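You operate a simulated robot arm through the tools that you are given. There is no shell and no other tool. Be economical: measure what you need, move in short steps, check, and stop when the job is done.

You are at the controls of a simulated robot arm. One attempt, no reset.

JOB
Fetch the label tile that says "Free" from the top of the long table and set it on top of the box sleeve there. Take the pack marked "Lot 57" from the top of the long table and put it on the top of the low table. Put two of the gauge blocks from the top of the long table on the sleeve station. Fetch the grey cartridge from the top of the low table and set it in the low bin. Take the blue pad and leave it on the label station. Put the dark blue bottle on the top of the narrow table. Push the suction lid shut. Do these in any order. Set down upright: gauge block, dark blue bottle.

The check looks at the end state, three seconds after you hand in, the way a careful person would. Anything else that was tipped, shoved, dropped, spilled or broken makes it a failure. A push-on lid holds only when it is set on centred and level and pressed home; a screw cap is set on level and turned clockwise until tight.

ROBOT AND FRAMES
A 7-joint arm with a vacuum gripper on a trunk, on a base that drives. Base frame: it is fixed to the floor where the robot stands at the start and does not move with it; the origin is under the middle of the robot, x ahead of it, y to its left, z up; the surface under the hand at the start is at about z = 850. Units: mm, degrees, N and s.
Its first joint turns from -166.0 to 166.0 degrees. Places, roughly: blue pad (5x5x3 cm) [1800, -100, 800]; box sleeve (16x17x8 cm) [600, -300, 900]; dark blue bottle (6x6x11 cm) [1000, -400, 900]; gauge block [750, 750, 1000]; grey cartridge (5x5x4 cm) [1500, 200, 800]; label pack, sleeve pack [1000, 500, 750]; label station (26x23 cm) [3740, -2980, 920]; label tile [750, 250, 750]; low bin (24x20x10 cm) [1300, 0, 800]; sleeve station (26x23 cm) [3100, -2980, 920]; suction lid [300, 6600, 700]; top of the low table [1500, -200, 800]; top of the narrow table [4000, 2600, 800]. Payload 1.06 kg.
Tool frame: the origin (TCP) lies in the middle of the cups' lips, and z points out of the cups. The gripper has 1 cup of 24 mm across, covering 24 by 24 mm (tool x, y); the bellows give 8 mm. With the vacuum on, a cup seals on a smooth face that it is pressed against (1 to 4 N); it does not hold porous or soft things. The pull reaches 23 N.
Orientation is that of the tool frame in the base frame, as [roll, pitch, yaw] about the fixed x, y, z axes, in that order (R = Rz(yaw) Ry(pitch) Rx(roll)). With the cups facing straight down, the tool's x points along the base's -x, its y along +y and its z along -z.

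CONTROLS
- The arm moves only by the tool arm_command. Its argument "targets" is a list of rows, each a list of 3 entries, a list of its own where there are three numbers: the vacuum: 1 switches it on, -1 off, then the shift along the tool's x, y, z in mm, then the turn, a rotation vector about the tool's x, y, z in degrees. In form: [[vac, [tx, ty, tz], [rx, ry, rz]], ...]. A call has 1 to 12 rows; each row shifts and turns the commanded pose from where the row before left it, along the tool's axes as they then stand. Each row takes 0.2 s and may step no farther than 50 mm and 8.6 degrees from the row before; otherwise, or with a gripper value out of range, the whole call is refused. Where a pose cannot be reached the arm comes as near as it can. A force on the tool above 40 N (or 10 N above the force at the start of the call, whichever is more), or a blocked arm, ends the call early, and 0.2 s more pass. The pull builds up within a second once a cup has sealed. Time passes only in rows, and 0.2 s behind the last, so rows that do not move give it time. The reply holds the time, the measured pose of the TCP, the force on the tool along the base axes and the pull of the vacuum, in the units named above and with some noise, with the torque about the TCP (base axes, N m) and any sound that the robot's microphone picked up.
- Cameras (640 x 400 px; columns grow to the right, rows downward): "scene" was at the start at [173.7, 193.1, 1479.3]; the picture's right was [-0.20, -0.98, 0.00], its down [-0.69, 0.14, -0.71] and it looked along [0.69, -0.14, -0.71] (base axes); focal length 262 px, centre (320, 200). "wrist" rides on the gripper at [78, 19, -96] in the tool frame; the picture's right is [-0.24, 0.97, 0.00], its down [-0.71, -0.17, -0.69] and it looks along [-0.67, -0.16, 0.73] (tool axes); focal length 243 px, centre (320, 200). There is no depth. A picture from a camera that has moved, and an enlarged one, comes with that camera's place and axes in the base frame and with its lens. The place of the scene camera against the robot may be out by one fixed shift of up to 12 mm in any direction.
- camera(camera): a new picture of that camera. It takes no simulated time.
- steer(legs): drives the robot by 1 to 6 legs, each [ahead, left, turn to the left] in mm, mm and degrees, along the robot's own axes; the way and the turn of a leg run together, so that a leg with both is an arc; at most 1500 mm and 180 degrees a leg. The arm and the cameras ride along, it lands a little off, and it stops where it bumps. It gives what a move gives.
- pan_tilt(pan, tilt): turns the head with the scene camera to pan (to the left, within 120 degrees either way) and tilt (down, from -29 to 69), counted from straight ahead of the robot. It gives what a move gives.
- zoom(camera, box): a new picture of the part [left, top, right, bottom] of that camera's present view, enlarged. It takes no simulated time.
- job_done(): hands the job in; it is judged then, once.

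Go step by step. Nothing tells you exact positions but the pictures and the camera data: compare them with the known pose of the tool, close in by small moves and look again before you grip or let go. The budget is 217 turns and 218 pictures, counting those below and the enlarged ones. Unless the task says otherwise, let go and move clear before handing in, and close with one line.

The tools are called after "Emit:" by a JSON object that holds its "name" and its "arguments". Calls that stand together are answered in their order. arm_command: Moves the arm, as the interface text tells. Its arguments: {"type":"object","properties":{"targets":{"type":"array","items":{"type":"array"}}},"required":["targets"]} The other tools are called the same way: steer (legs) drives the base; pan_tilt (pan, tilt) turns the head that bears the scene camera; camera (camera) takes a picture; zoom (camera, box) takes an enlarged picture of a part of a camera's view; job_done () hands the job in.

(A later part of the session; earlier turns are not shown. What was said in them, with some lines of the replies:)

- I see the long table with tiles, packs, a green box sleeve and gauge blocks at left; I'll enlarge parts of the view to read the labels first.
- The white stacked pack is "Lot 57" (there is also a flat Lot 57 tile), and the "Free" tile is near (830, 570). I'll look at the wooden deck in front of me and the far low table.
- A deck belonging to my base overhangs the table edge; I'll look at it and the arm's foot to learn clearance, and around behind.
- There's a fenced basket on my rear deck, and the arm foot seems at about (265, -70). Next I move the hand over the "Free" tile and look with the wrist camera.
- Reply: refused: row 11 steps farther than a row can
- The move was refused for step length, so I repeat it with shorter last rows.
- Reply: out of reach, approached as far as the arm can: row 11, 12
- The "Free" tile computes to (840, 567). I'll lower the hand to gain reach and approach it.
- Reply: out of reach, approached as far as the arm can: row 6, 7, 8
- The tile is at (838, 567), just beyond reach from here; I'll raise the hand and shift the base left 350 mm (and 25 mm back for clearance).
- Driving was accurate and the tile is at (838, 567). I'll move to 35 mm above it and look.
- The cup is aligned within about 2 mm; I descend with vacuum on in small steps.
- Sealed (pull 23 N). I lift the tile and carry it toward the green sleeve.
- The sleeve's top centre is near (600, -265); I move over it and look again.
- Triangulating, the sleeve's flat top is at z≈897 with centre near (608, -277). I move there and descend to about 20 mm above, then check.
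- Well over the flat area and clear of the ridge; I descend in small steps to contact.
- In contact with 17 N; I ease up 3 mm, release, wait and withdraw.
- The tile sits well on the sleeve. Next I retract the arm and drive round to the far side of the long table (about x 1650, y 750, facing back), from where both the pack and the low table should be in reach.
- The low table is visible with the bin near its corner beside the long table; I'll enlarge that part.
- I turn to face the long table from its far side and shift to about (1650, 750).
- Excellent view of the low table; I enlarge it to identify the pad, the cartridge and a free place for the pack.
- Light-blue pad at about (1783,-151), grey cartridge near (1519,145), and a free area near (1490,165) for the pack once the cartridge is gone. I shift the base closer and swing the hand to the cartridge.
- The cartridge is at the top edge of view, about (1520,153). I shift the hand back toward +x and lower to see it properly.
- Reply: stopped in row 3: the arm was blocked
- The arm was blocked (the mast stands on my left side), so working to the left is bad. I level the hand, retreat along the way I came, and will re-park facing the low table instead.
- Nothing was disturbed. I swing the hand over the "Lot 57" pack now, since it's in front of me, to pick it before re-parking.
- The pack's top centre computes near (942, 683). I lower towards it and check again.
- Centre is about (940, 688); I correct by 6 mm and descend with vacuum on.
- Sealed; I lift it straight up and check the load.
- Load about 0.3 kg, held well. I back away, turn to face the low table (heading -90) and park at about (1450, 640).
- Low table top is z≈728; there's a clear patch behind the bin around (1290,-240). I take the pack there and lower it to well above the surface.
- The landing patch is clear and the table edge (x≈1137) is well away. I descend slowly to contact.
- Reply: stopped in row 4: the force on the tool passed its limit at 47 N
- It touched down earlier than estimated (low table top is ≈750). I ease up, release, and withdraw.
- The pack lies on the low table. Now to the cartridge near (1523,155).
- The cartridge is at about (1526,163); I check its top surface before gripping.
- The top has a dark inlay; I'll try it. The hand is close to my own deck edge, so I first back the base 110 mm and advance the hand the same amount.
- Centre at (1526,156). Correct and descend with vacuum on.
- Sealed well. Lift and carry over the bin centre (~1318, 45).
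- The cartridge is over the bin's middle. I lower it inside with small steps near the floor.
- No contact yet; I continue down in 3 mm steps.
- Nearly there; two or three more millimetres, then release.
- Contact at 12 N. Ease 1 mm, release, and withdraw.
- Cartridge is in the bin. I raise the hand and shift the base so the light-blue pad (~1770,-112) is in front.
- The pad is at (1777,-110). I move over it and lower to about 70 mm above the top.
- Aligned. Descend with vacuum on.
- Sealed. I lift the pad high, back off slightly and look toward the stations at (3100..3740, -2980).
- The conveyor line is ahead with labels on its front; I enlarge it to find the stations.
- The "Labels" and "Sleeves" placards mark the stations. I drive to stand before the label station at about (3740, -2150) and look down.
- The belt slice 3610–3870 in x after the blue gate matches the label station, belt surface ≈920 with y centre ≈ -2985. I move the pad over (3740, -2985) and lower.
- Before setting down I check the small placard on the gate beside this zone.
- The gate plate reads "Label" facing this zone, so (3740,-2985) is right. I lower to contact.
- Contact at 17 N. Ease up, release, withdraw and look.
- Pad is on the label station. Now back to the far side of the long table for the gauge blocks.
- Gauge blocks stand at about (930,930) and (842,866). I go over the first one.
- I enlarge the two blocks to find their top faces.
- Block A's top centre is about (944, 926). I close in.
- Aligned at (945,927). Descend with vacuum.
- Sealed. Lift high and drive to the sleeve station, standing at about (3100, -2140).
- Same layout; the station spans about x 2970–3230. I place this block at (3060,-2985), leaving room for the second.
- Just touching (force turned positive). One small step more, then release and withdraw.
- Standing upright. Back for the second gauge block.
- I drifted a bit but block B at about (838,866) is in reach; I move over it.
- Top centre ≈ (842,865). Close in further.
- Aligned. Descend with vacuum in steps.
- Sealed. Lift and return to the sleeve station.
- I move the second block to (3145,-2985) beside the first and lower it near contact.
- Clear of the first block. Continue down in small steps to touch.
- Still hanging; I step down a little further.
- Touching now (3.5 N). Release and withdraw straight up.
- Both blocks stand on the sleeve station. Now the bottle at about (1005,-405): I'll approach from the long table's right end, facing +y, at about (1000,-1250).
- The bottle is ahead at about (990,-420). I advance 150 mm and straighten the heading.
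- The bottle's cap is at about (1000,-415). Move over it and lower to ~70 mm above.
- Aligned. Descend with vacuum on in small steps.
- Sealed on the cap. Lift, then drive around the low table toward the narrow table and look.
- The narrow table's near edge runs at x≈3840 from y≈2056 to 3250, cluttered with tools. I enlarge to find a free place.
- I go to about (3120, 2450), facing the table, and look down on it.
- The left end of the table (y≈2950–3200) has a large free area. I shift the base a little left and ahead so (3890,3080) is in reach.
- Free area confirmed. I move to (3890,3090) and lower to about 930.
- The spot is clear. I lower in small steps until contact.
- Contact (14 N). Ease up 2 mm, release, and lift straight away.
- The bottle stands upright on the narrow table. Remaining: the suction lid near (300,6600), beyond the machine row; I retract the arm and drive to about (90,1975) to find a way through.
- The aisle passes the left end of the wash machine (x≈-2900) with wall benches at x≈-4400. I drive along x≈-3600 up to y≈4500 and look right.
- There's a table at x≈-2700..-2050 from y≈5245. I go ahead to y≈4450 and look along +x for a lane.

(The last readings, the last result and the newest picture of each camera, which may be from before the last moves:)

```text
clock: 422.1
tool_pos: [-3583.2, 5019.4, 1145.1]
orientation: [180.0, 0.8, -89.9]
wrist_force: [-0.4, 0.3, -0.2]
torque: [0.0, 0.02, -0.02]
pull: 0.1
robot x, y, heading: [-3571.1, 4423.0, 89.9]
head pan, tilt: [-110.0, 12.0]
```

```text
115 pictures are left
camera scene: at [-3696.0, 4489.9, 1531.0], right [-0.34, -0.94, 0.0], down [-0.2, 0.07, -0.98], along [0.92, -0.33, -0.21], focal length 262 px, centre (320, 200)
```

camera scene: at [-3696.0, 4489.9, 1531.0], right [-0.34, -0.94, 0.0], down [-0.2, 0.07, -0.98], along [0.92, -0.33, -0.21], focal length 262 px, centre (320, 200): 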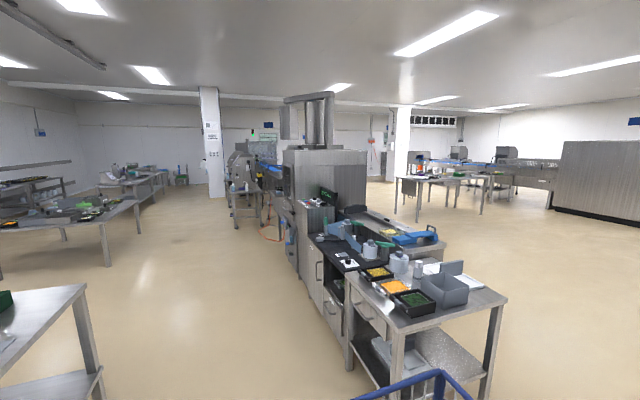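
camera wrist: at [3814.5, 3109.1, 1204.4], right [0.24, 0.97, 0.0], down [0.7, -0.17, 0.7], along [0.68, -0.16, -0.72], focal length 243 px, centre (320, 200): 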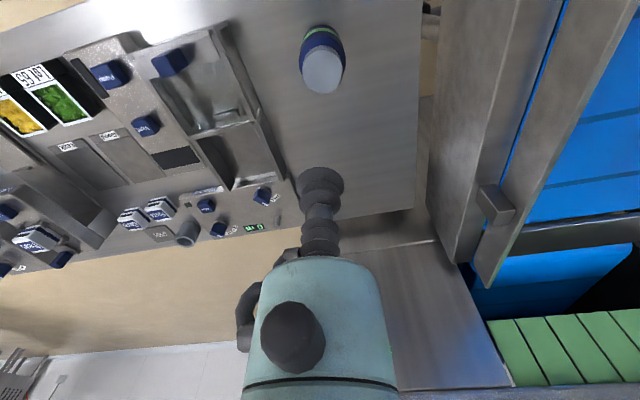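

A clear lane runs along y≈4400 in +x, with a table near (0..1500, 6000+) likely holding the lid. I drive sideways along it to x≈300.

Emit:
{"name": "steer", "arguments": {"legs": [[0, -1450, 0], [0, -1450, 0], [0, -950, 0]]}}

Emit:
{"name": "pan_tilt", "arguments": {"pan": 0, "tilt": 20}}

Emit:
{"name": "camera", "arguments": {"camera": "scene"}}

```text
clock: 440.7
tool_pos: [271.2, 5007.1, 1145.9]
orientation: [180.0, 0.8, -89.5]
wrist_force: [0.5, -0.6, 0.2]
torque: [-0.01, 0.01, 0.01]
pull: 0.1
robot x, y, heading: [293.1, 4412.1, 90.5]
head pan, tilt: [-110.0, 12.0]
```

```text
clock: 442.6
tool_pos: [271.4, 5007.5, 1145.2]
orientation: [180.0, 0.7, -89.6]
wrist_force: [0.3, 0.3, -0.1]
torque: [0.0, 0.03, -0.02]
pull: 0.1
robot x, y, heading: [293.1, 4409.7, 90.6]
head pan, tilt: [0.0, 20.0]
```

```text
114 pictures are left
camera scene: at [75.4, 4600.3, 1517.9], right [1.0, 0.01, 0.0], down [0.0, -0.34, -0.94], along [-0.01, 0.94, -0.34], focal length 262 px, centre (320, 200)
```

scene: 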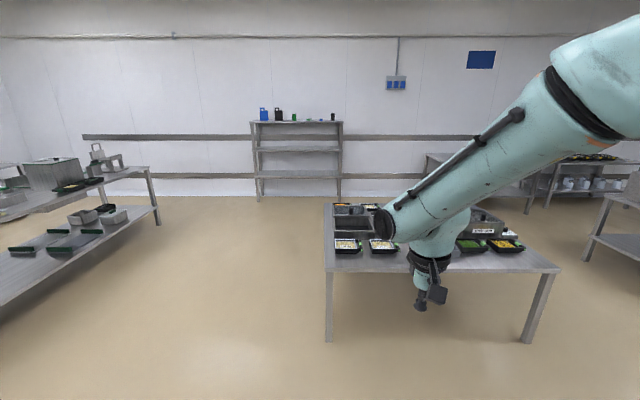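

The table in front spans x 130–1550 from y≈5950, with trays and some device. I'll enlarge it.

Emit:
{"name": "zoom", "arguments": {"camera": "scene", "box": [310, 180, 570, 300]}}

```text
2.46 times, centred on (440, 240) of scene
camera zoom: at [75.4, 4600.3, 1517.9], right [1.0, 0.01, 0.0], down [0.0, -0.34, -0.94], along [-0.01, 0.94, -0.34], focal length 646 px, centre (25, 102)
```

zoom: 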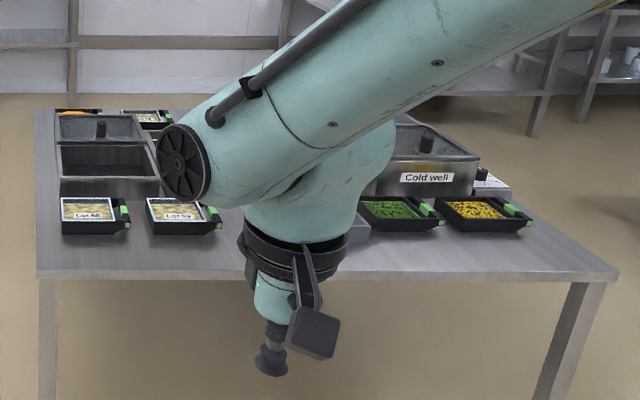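

I get closer (y≈5250) to look over the left device where the lid should be.

Emit:
{"name": "steer", "arguments": {"legs": [[850, 0, 0]]}}

Emit:
{"name": "pan_tilt", "arguments": {"pan": -8, "tilt": 30}}

Emit:
{"name": "camera", "arguments": {"camera": "scene"}}

Emit:
{"name": "zoom", "arguments": {"camera": "scene", "box": [260, 100, 500, 250]}}

```text
clock: 447.1
tool_pos: [256.7, 5857.5, 1144.5]
orientation: [-180.0, 0.8, -89.0]
wrist_force: [0.6, -0.4, 0.3]
torque: [-0.01, -0.02, -0.01]
pull: 0.0
robot x, y, heading: [286.4, 5256.6, 91.1]
head pan, tilt: [0.0, 20.0]
```

```text
clock: 447.8
tool_pos: [256.6, 5856.9, 1144.4]
orientation: [-180.0, 0.9, -88.9]
wrist_force: [0.1, -0.1, -0.4]
torque: [-0.01, -0.03, 0.0]
pull: 0.1
robot x, y, heading: [283.2, 5259.5, 90.9]
head pan, tilt: [-8.0, 30.0]
```

```text
112 pictures are left
camera scene: at [75.7, 5445.1, 1501.9], right [0.99, -0.12, 0.0], down [-0.06, -0.5, -0.87], along [0.11, 0.86, -0.5], focal length 262 px, centre (320, 200)
```

scene: 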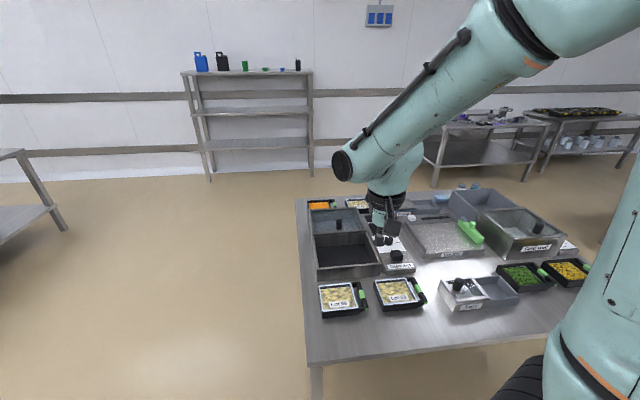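

```text
2.67 times, centred on (380, 175) of scene
camera zoom: at [75.7, 5445.1, 1501.9], right [0.99, -0.12, 0.0], down [-0.06, -0.5, -0.87], along [0.11, 0.86, -0.5], focal length 700 px, centre (160, 267)
```

zoom: 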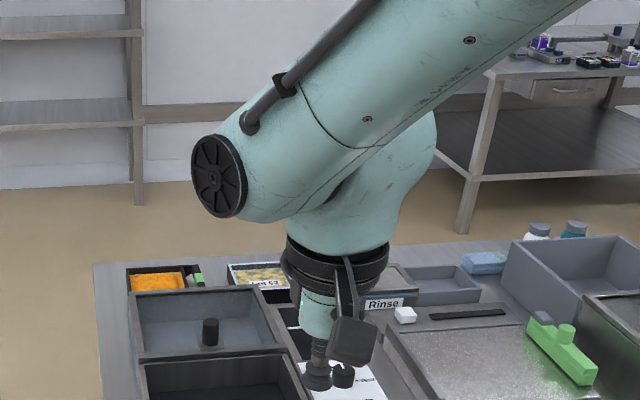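

The left side of the table is open floor, so I go round to (-720,6600) facing +x and look at the left device.

Emit:
{"name": "steer", "arguments": {"legs": [[0, 1000, 0], [1340, 0, 0], [0, 0, -91]]}}

Emit:
{"name": "pan_tilt", "arguments": {"pan": 0, "tilt": 35}}

Emit:
{"name": "camera", "arguments": {"camera": "scene"}}

Emit:
{"name": "zoom", "arguments": {"camera": "scene", "box": [260, 120, 460, 245]}}

```text
clock: 463.1
tool_pos: [-144.1, 6592.6, 1145.8]
orientation: [180.0, 0.9, -180.0]
wrist_force: [-0.1, 1.0, -0.3]
torque: [0.03, 0.01, -0.01]
pull: 0.0
robot x, y, heading: [-741.9, 6576.6, 0.1]
head pan, tilt: [-8.0, 30.0]
```

```text
clock: 463.8
tool_pos: [-143.5, 6592.8, 1144.7]
orientation: [180.0, 0.9, -179.9]
wrist_force: [0.9, -1.0, -0.6]
torque: [0.05, -0.02, 0.02]
pull: 0.1
robot x, y, heading: [-736.4, 6574.3, 0.2]
head pan, tilt: [0.0, 35.0]
```

```text
110 pictures are left
camera scene: at [-560.5, 6785.4, 1494.1], right [0.0, -1.0, 0.0], down [-0.57, 0.0, -0.82], along [0.82, 0.0, -0.57], focal length 262 px, centre (320, 200)
```

scene: 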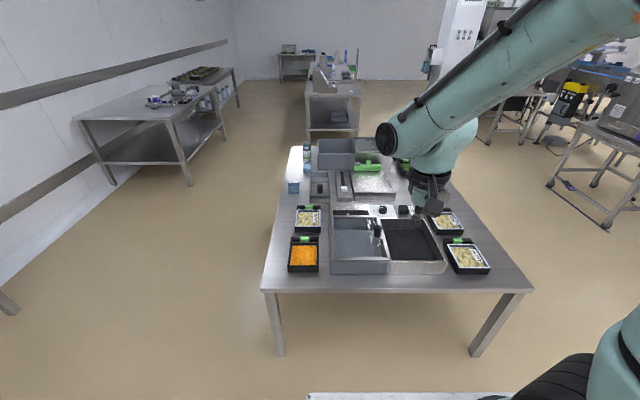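

```text
3.20 times, centred on (360, 182) of scene
camera zoom: at [-560.5, 6785.4, 1494.1], right [0.0, -1.0, 0.0], down [-0.57, 0.0, -0.82], along [0.82, 0.0, -0.57], focal length 840 px, centre (192, 256)
```

zoom: 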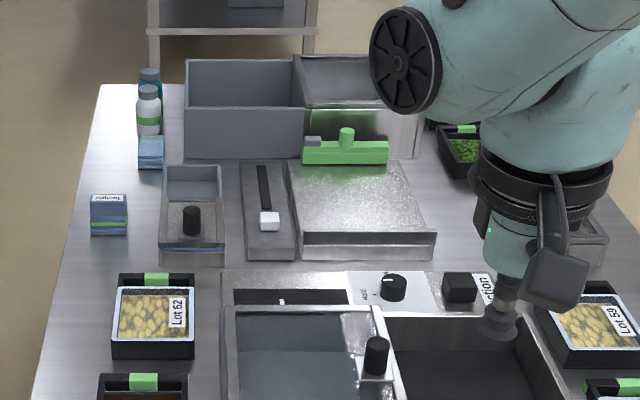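

A twin-bay device with a sliding glass lid and black knob, at about (260,6545), bears a "…tion" placard. I drive 300 mm closer and inspect.

Emit:
{"name": "steer", "arguments": {"legs": [[300, 0, 0]]}}

Emit:
{"name": "camera", "arguments": {"camera": "wrist"}}

Emit:
{"name": "pan_tilt", "arguments": {"pan": 0, "tilt": 45}}

Emit:
{"name": "camera", "arguments": {"camera": "scene"}}

```text
clock: 465.9
tool_pos: [158.0, 6594.4, 1144.7]
orientation: [-180.0, 0.8, -179.8]
wrist_force: [-0.1, 0.8, -0.3]
torque: [0.0, 0.01, 0.01]
pull: 0.0
robot x, y, heading: [-444.9, 6577.0, 0.2]
head pan, tilt: [0.0, 35.0]
```

```text
108 pictures are left
camera wrist: at [80.3, 6612.9, 1239.1], right [0.23, 0.97, 0.0], down [0.7, -0.17, 0.7], along [0.68, -0.16, -0.72], focal length 243 px, centre (320, 200)
```

wrist: 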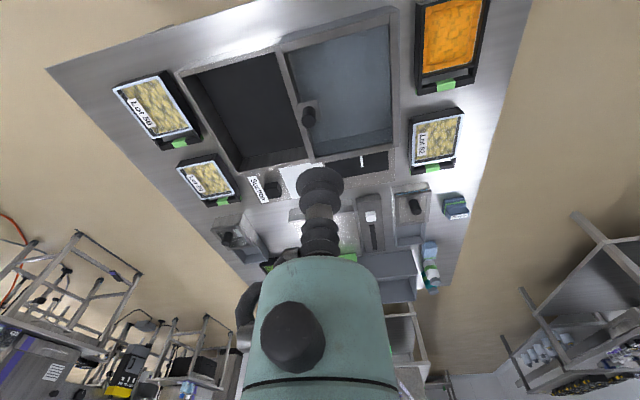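

```text
clock: 466.6
tool_pos: [158.7, 6593.5, 1144.1]
orientation: [-180.0, 0.9, -179.9]
wrist_force: [0.2, 0.4, 0.2]
torque: [-0.02, -0.01, 0.01]
pull: 0.0
robot x, y, heading: [-438.3, 6575.3, 0.3]
head pan, tilt: [0.0, 45.0]
```

```text
107 pictures are left
camera scene: at [-265.2, 6786.1, 1479.3], right [0.0, -1.0, 0.0], down [-0.71, 0.0, -0.71], along [0.71, 0.0, -0.71], focal length 262 px, centre (320, 200)
```

scene: 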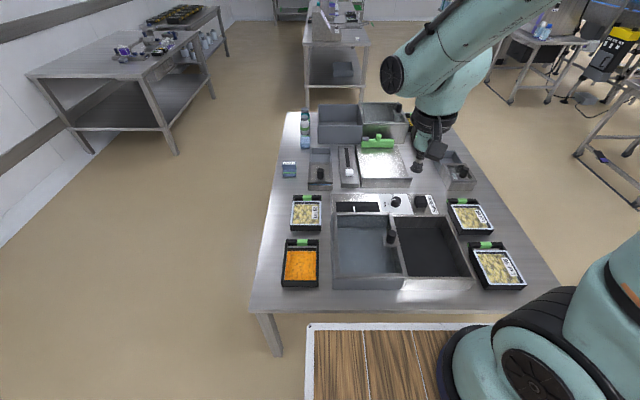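

Emit:
{"name": "zoom", "arguments": {"camera": "wrist", "box": [170, 0, 410, 210]}}

Emit:
{"name": "zoom", "arguments": {"camera": "scene", "box": [320, 180, 480, 300]}}

```text
1.90 times, centred on (290, 105) of wrist
camera zoom: at [80.3, 6612.9, 1239.1], right [0.23, 0.97, 0.0], down [0.7, -0.17, 0.7], along [0.68, -0.16, -0.72], focal length 462 px, centre (377, 381)
```

zoom: 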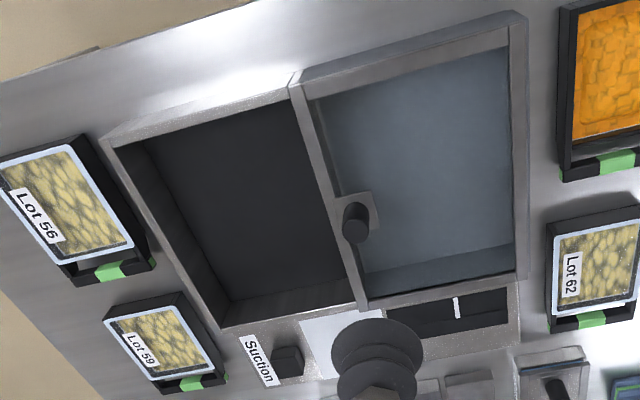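

```text
3.33 times, centred on (400, 240) of scene
camera zoom: at [-265.2, 6786.1, 1479.3], right [0.0, -1.0, 0.0], down [-0.71, 0.0, -0.71], along [0.71, 0.0, -0.71], focal length 875 px, centre (53, 67)
```

zoom: 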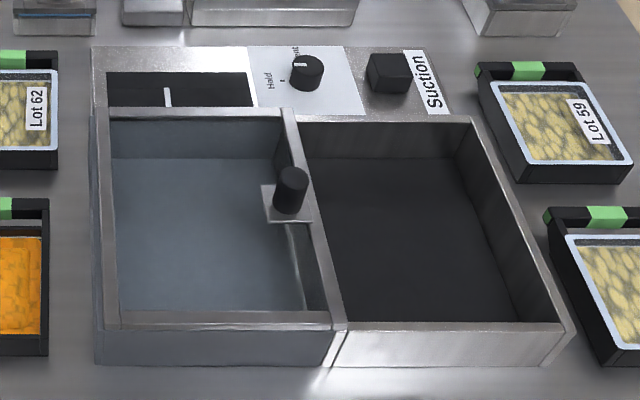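

It's the "Suction" device: its glass lid (knob at about (313,6533)) is slid over the +y side and must be pushed toward -y over the dark chamber. I come down near the knob on its +y side and look.

Emit:
{"name": "arm_command", "arguments": {"targets": [[-1, [-20, 1, 40], [0, 0, 0]], [-1, [-20, 1, 40], [0, 0, 0]], [-1, [-20, 1, 40], [0, 0, 0]], [-1, [-20, 1, 40], [0, 0, 0]], [-1, [-20, 1, 40], [0, 0, 0]], [-1, [0, 0, 40], [0, 0, 0]], [-1, [0, 0, 0], [0, 0, 0]]]}}

Emit:
{"name": "camera", "arguments": {"camera": "wrist"}}

```text
clock: 468.2
tool_pos: [261.4, 6599.0, 906.4]
orientation: [180.0, 1.0, -179.9]
wrist_force: [0.2, -0.9, -0.2]
torque: [-0.03, -0.02, -0.02]
pull: 0.0
robot x, y, heading: [-441.0, 6578.7, 0.0]
head pan, tilt: [0.0, 45.0]
```

```text
104 pictures are left
camera wrist: at [184.7, 6617.8, 999.5], right [0.23, 0.97, 0.0], down [0.7, -0.17, 0.7], along [0.68, -0.16, -0.72], focal length 243 px, centre (320, 200)
```

wrist: 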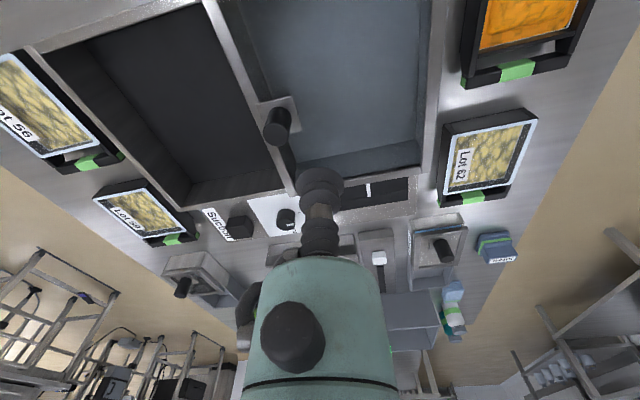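

Knob top is around (298,6535, z≈755). I lower beside it on the +y side to about z 795 and check.

Emit:
{"name": "arm_command", "arguments": {"targets": [[-1, [-37, -9, 20], [0, 0, 0]], [-1, [0, 0, 45], [0, 0, 0]], [-1, [0, 0, 40], [0, 0, 0]], [-1, [0, 0, 0], [0, 0, 0]]]}}

Emit:
{"name": "camera", "arguments": {"camera": "wrist"}}

Emit:
{"name": "zoom", "arguments": {"camera": "scene", "box": [320, 180, 480, 300]}}

```text
clock: 469.2
tool_pos: [300.7, 6590.1, 801.2]
orientation: [-180.0, 0.8, -179.9]
wrist_force: [0.6, -0.8, -0.8]
torque: [-0.01, -0.03, 0.02]
pull: 0.1
robot x, y, heading: [-442.9, 6579.2, 0.2]
head pan, tilt: [0.0, 45.0]
```

```text
103 pictures are left
camera wrist: at [222.8, 6609.0, 895.0], right [0.23, 0.97, 0.0], down [0.7, -0.17, 0.7], along [0.68, -0.16, -0.72], focal length 243 px, centre (320, 200)
```

wrist: 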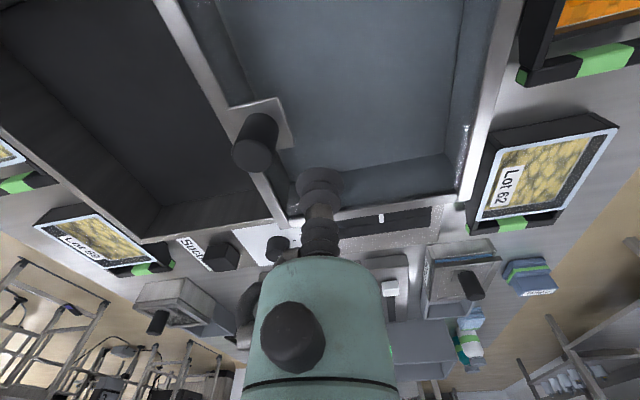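

```text
3.33 times, centred on (400, 240) of scene
camera zoom: at [-265.2, 6786.1, 1479.3], right [0.0, -1.0, 0.0], down [-0.71, 0.0, -0.71], along [0.71, 0.0, -0.71], focal length 875 px, centre (53, 67)
```

zoom: 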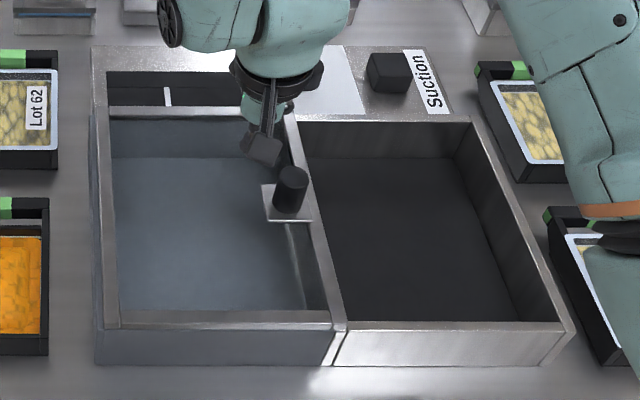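

Knob centre is (300,6547), z 717–760, radius ≈15. I lower the cup to z 735 on its +y side and start pushing toward -y.

Emit:
{"name": "arm_command", "arguments": {"targets": [[-1, [0, 3, 35], [0, 0, 0]], [-1, [0, 0, 31], [0, 0, 0]], [-1, [0, 0, 0], [0, 0, 0]], [-1, [0, -10, 0], [0, 0, 0]], [-1, [0, -10, 0], [0, 0, 0]], [-1, [0, -10, 0], [0, 0, 0]], [-1, [0, -10, 0], [0, 0, 0]], [-1, [0, -10, 0], [0, 0, 0]], [-1, [0, 0, 0], [0, 0, 0]]]}}

Emit:
{"name": "camera", "arguments": {"camera": "wrist"}}

```text
clock: 471.2
tool_pos: [302.1, 6543.0, 736.0]
orientation: [-179.9, 0.8, -179.9]
wrist_force: [-0.7, 0.1, 0.0]
torque: [-0.01, -0.04, 0.0]
pull: 0.1
robot x, y, heading: [-443.0, 6581.3, 0.2]
head pan, tilt: [0.0, 45.0]
```

```text
101 pictures are left
camera wrist: at [223.7, 6562.0, 830.0], right [0.23, 0.97, 0.0], down [0.7, -0.17, 0.7], along [0.68, -0.16, -0.72], focal length 243 px, centre (320, 200)
```

wrist: 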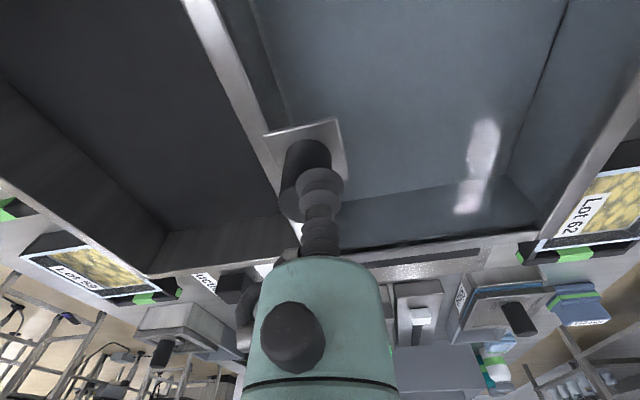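

No force and the lid seems unmoved; I enlarge to see where the knob is relative to the cup.

Emit:
{"name": "zoom", "arguments": {"camera": "wrist", "box": [230, 90, 410, 230]}}

Emit:
{"name": "zoom", "arguments": {"camera": "scene", "box": [340, 190, 450, 270]}}

```text
2.86 times, centred on (320, 160) of wrist
camera zoom: at [223.7, 6562.0, 830.0], right [0.23, 0.97, 0.0], down [0.7, -0.17, 0.7], along [0.68, -0.16, -0.72], focal length 693 px, centre (320, 314)
```

zoom: 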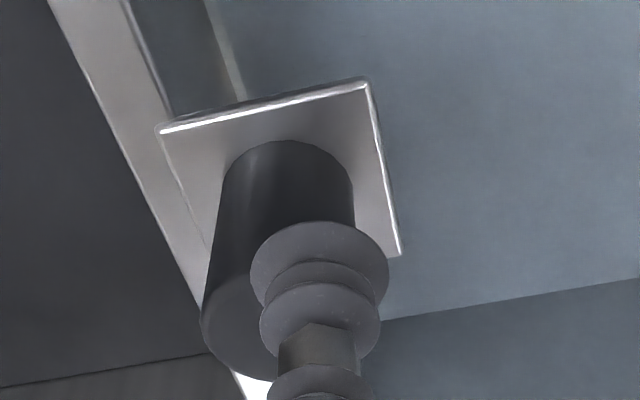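

```text
5.00 times, centred on (395, 230) of scene
camera zoom: at [-265.2, 6786.1, 1479.3], right [0.0, -1.0, 0.0], down [-0.71, 0.0, -0.71], along [0.71, 0.0, -0.71], focal length 1312 px, centre (-55, 50)
```

zoom: 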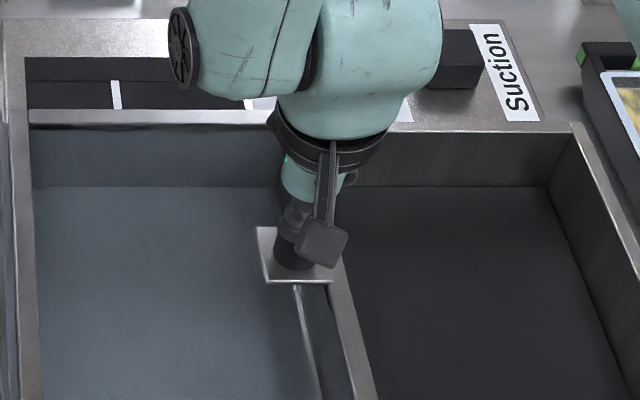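

The knob is lower than estimated: top at about (316,6533,730), so the cup passed just above it. I go up, back to +y, and descend deeper beside it.

Emit:
{"name": "arm_command", "arguments": {"targets": [[-1, [0, 0, -15], [0, 0, 0]], [-1, [-14, 20, 0], [0, 0, 0]], [-1, [0, 15, 0], [0, 0, 0]], [-1, [0, 0, 15], [0, 0, 0]], [-1, [0, 0, 15], [0, 0, 0]], [-1, [0, 0, 10], [0, 0, 0]], [-1, [0, 0, 0], [0, 0, 0]]]}}

Emit:
{"name": "camera", "arguments": {"camera": "wrist"}}

```text
clock: 472.8
tool_pos: [316.5, 6578.1, 711.6]
orientation: [180.0, 0.9, 180.0]
wrist_force: [-0.5, 0.8, 0.5]
torque: [-0.01, 0.02, 0.02]
pull: 0.1
robot x, y, heading: [-438.4, 6577.9, 0.2]
head pan, tilt: [0.0, 45.0]
```

```text
98 pictures are left
camera wrist: at [237.7, 6597.5, 805.1], right [0.23, 0.97, 0.0], down [0.7, -0.17, 0.7], along [0.68, -0.16, -0.72], focal length 243 px, centre (320, 200)
```

wrist: 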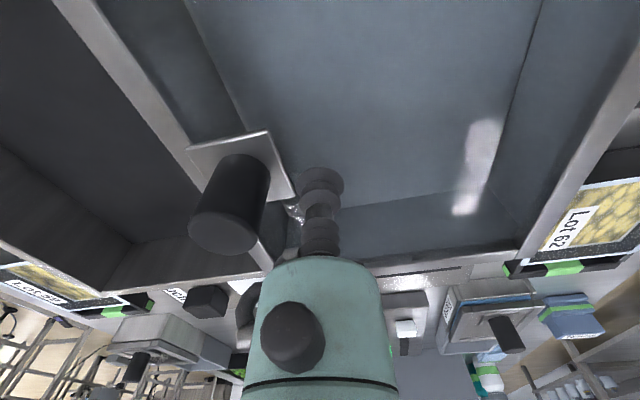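

Now the cup is beside the knob (centre ≈ (318,6530), z 687–730). I lower 6 mm more and push toward -y.

Emit:
{"name": "arm_command", "arguments": {"targets": [[-1, [0, 0, 6], [0, 0, 0]], [-1, [0, -12, 0], [0, 0, 0]], [-1, [0, -12, 0], [0, 0, 0]], [-1, [0, -12, 0], [0, 0, 0]], [-1, [0, -12, 0], [0, 0, 0]], [-1, [0, -12, 0], [0, 0, 0]], [-1, [0, 0, 0], [0, 0, 0]]]}}

Emit:
{"name": "camera", "arguments": {"camera": "wrist"}}

```text
clock: 474.4
tool_pos: [315.6, 6518.5, 705.2]
orientation: [180.0, 0.8, -179.9]
wrist_force: [0.5, -0.1, 0.0]
torque: [-0.01, 0.0, 0.0]
pull: 0.1
robot x, y, heading: [-439.5, 6569.9, -0.0]
head pan, tilt: [0.0, 45.0]
```

```text
97 pictures are left
camera wrist: at [237.6, 6537.4, 799.5], right [0.23, 0.97, 0.0], down [0.7, -0.17, 0.7], along [0.68, -0.16, -0.72], focal length 243 px, centre (320, 200)
```

wrist: 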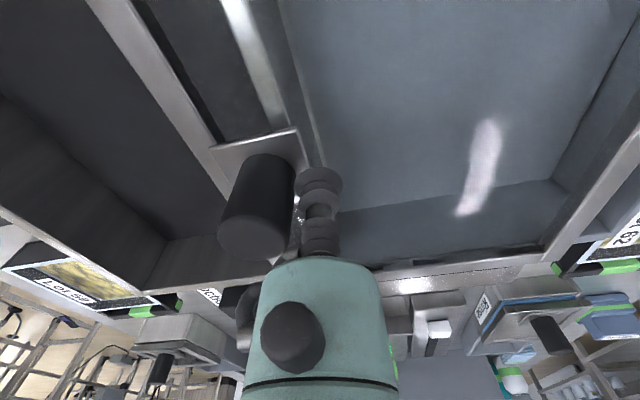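

The lid is moving with little force. Continue pushing.

Emit:
{"name": "arm_command", "arguments": {"targets": [[-1, [0, -15, 0], [0, 0, 0]], [-1, [0, -15, 0], [0, 0, 0]], [-1, [0, -15, 0], [0, 0, 0]], [-1, [0, -15, 0], [0, 0, 0]], [-1, [0, -15, 0], [0, 0, 0]], [-1, [0, -15, 0], [0, 0, 0]], [-1, [0, -15, 0], [0, 0, 0]], [-1, [0, -15, 0], [0, 0, 0]], [-1, [0, -15, 0], [0, 0, 0]], [-1, [0, 0, 0], [0, 0, 0]]]}}

Emit:
{"name": "camera", "arguments": {"camera": "wrist"}}

Emit:
{"name": "zoom", "arguments": {"camera": "scene", "box": [320, 180, 480, 300]}}

```text
clock: 476.6
tool_pos: [315.2, 6383.0, 705.9]
orientation: [180.0, 0.8, -179.7]
wrist_force: [0.3, -0.2, -0.2]
torque: [0.01, 0.03, 0.01]
pull: 0.2
robot x, y, heading: [-437.0, 6575.0, 0.2]
head pan, tilt: [0.0, 45.0]
```

```text
96 pictures are left
camera wrist: at [237.9, 6402.0, 800.0], right [0.23, 0.97, 0.0], down [0.7, -0.17, 0.7], along [0.68, -0.16, -0.72], focal length 243 px, centre (320, 200)
```

wrist: 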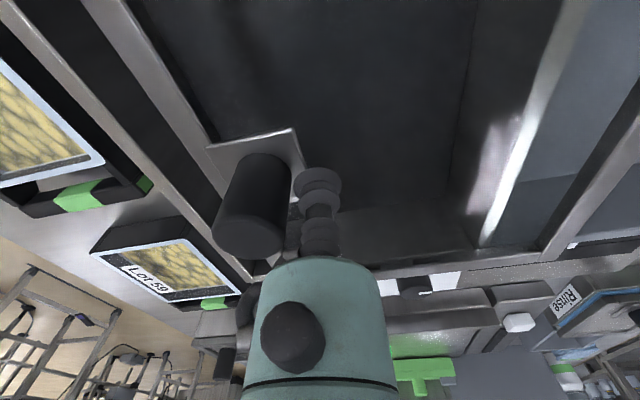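

```text
3.33 times, centred on (400, 240) of scene
camera zoom: at [-265.1, 6786.0, 1479.3], right [0.0, -1.0, 0.0], down [-0.71, 0.0, -0.71], along [0.71, 0.0, -0.71], focal length 875 px, centre (53, 67)
```

zoom: 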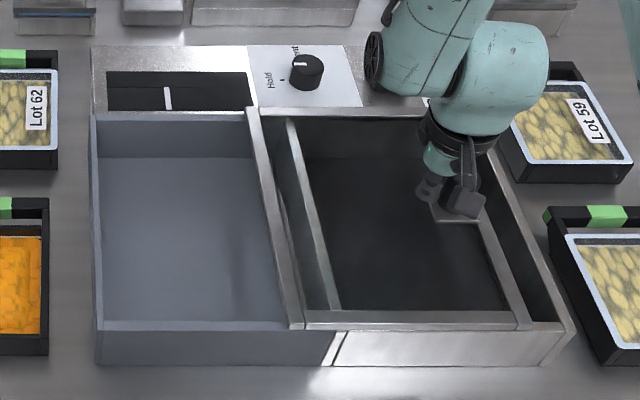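

The lid is nearly over the chamber; roughly 40 mm remain. I push on in smaller steps until it meets its stop.

Emit:
{"name": "arm_command", "arguments": {"targets": [[-1, [0, -10, 0], [0, 0, 0]], [-1, [0, -10, 0], [0, 0, 0]], [-1, [0, -8, 0], [0, 0, 0]], [-1, [0, -5, 0], [0, 0, 0]], [-1, [0, -4, 0], [0, 0, 0]], [-1, [0, 0, 0], [0, 0, 0]]]}}

Emit:
{"name": "camera", "arguments": {"camera": "wrist"}}

Emit:
{"name": "zoom", "arguments": {"camera": "scene", "box": [320, 180, 480, 300]}}

```text
clock: 478.0
tool_pos: [317.0, 6346.6, 706.0]
orientation: [-180.0, 0.9, -179.8]
wrist_force: [0.9, 1.3, 1.0]
torque: [0.01, 0.0, -0.03]
pull: 0.2
robot x, y, heading: [-442.6, 6575.8, 0.3]
head pan, tilt: [0.0, 45.0]
```

```text
94 pictures are left
camera wrist: at [239.0, 6365.0, 799.7], right [0.23, 0.97, 0.0], down [0.7, -0.17, 0.7], along [0.68, -0.16, -0.72], focal length 243 px, centre (320, 200)
```

wrist: 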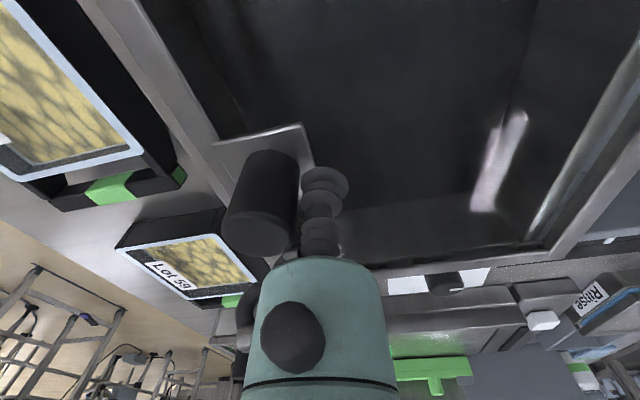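

```text
3.33 times, centred on (400, 240) of scene
camera zoom: at [-265.1, 6786.0, 1479.3], right [0.0, -1.0, 0.0], down [-0.71, 0.0, -0.71], along [0.71, 0.0, -0.71], focal length 875 px, centre (53, 67)
```

zoom: 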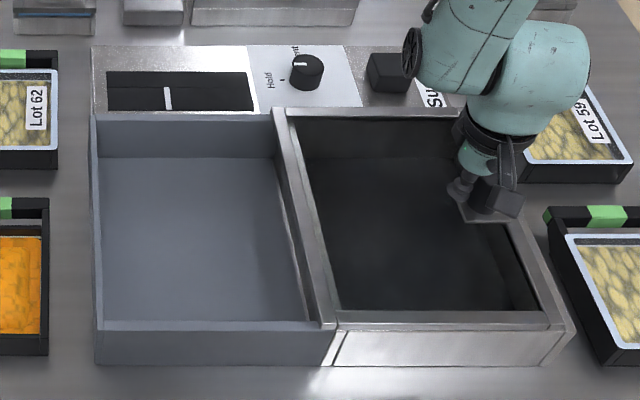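

Nearly flush; I continue in 3 mm steps until the stop resists.

Emit:
{"name": "arm_command", "arguments": {"targets": [[-1, [0, -3, 0], [0, 0, 0]], [-1, [0, -3, 0], [0, 0, 0]], [-1, [0, -3, 0], [0, 0, 0]], [-1, [0, 0, 0], [0, 0, 0]]]}}

Emit:
{"name": "zoom", "arguments": {"camera": "scene", "box": [320, 180, 480, 300]}}

```text
clock: 479.0
tool_pos: [317.4, 6337.0, 704.4]
orientation: [-179.9, 0.9, -179.9]
wrist_force: [0.9, 1.2, -1.1]
torque: [0.0, 0.01, 0.01]
pull: 0.0
robot x, y, heading: [-436.5, 6578.5, 0.1]
head pan, tilt: [0.0, 45.0]
```

```text
3.33 times, centred on (400, 240) of scene
camera zoom: at [-265.2, 6786.0, 1479.3], right [0.0, -1.0, 0.0], down [-0.71, 0.0, -0.71], along [0.71, 0.0, -0.71], focal length 875 px, centre (53, 67)
```

zoom: 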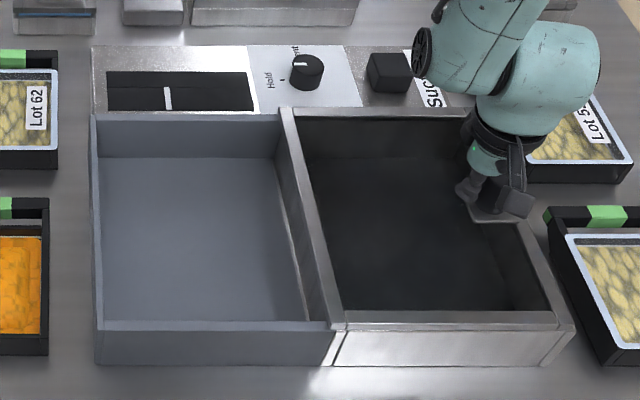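

Emit:
{"name": "arm_command", "arguments": {"targets": [[-1, [0, -3, 0], [0, 0, 0]], [-1, [0, -3, 0], [0, 0, 0]], [-1, [0, -3, 0], [0, 0, 0]], [-1, [0, -2, 0], [0, 0, 0]], [-1, [0, -2, 0], [0, 0, 0]], [-1, [0, 0, 0], [0, 0, 0]]]}}

Emit:
{"name": "zoom", "arguments": {"camera": "scene", "box": [320, 180, 480, 300]}}

Emit:
{"name": "camera", "arguments": {"camera": "wrist"}}

```text
clock: 480.4
tool_pos: [316.4, 6326.7, 704.6]
orientation: [179.9, 0.8, -179.7]
wrist_force: [-0.3, 25.5, -0.1]
torque: [-0.05, 0.01, -0.03]
pull: 0.1
robot x, y, heading: [-437.9, 6578.5, 0.1]
head pan, tilt: [0.0, 45.0]
```

```text
3.33 times, centred on (400, 240) of scene
camera zoom: at [-265.3, 6787.1, 1479.1], right [0.0, -1.0, 0.0], down [-0.71, 0.0, -0.71], along [0.71, 0.0, -0.71], focal length 875 px, centre (53, 67)
```

zoom: 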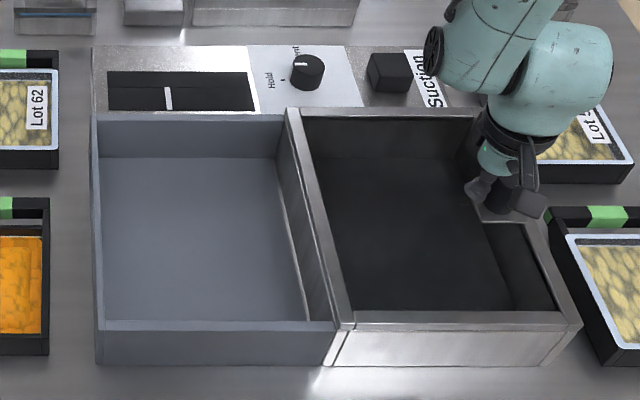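

```text
90 pictures are left
camera wrist: at [238.5, 6345.7, 799.6], right [0.23, 0.97, 0.01], down [0.7, -0.17, 0.69], along [0.68, -0.16, -0.72], focal length 243 px, centre (320, 200)
```

wrist: 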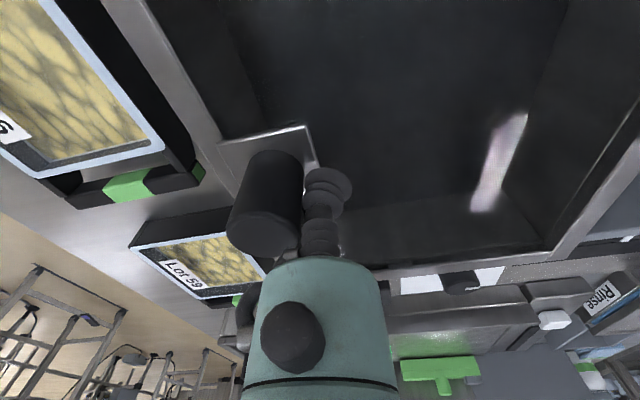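

The stop is reached (25 N) and the lid is flush over the chamber. I back the cup off and rise clear, then check.

Emit:
{"name": "arm_command", "arguments": {"targets": [[-1, [0, 10, 0], [0, 0, 0]], [-1, [0, 15, 0], [0, 0, 0]], [-1, [0, 0, -40], [0, 0, 0]], [-1, [0, 0, -45], [0, 0, 0]], [-1, [0, 0, -45], [0, 0, 0]], [-1, [20, 0, -45], [0, 0, 0]], [-1, [40, 0, -30], [0, 0, 0]], [-1, [45, 20, 0], [0, 0, 0]], [-1, [45, 20, 0], [0, 0, 0]]]}}

Emit:
{"name": "zoom", "arguments": {"camera": "scene", "box": [260, 90, 540, 310]}}

Emit:
{"name": "camera", "arguments": {"camera": "wrist"}}

```text
clock: 482.4
tool_pos: [163.0, 6387.4, 906.8]
orientation: [180.0, 1.0, 180.0]
wrist_force: [-0.3, -0.8, 0.2]
torque: [0.02, 0.01, 0.01]
pull: 0.0
robot x, y, heading: [-439.3, 6577.5, 0.3]
head pan, tilt: [0.0, 45.0]
```

```text
1.82 times, centred on (400, 200) of scene
camera zoom: at [-264.8, 6785.8, 1479.3], right [0.0, -1.0, 0.0], down [-0.71, 0.0, -0.71], along [0.71, 0.0, -0.71], focal length 477 px, centre (174, 200)
```

zoom: 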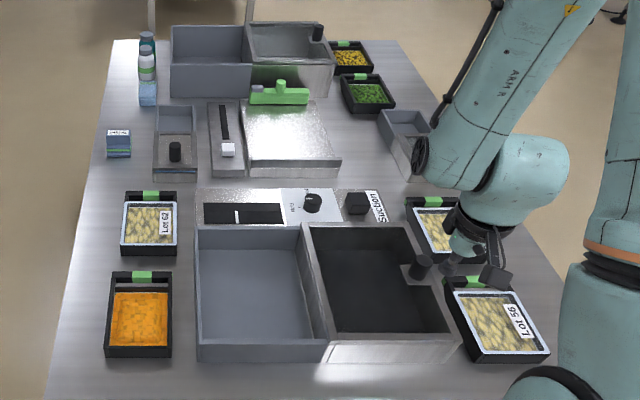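

```text
88 pictures are left
camera wrist: at [85.1, 6407.4, 1001.7], right [0.23, 0.97, 0.0], down [0.7, -0.17, 0.7], along [0.68, -0.16, -0.72], focal length 243 px, centre (320, 200)
```

wrist: 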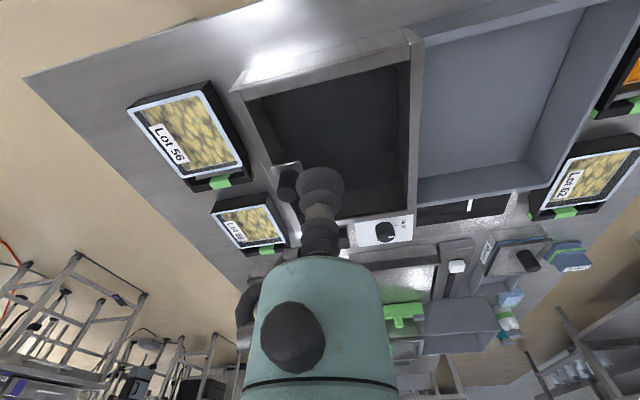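

The lid is shut flush over the suction chamber, and my hand is clear. Every task was checked after placing, so I hand in.

Emit:
{"name": "job_done", "arguments": {}}

```text
The job is handed in.
```

I did all seven tasks and handed the job in. The gauge blocks and the bottle are standing upright, the suction lid is pushed against its stop, and the hand is clear.
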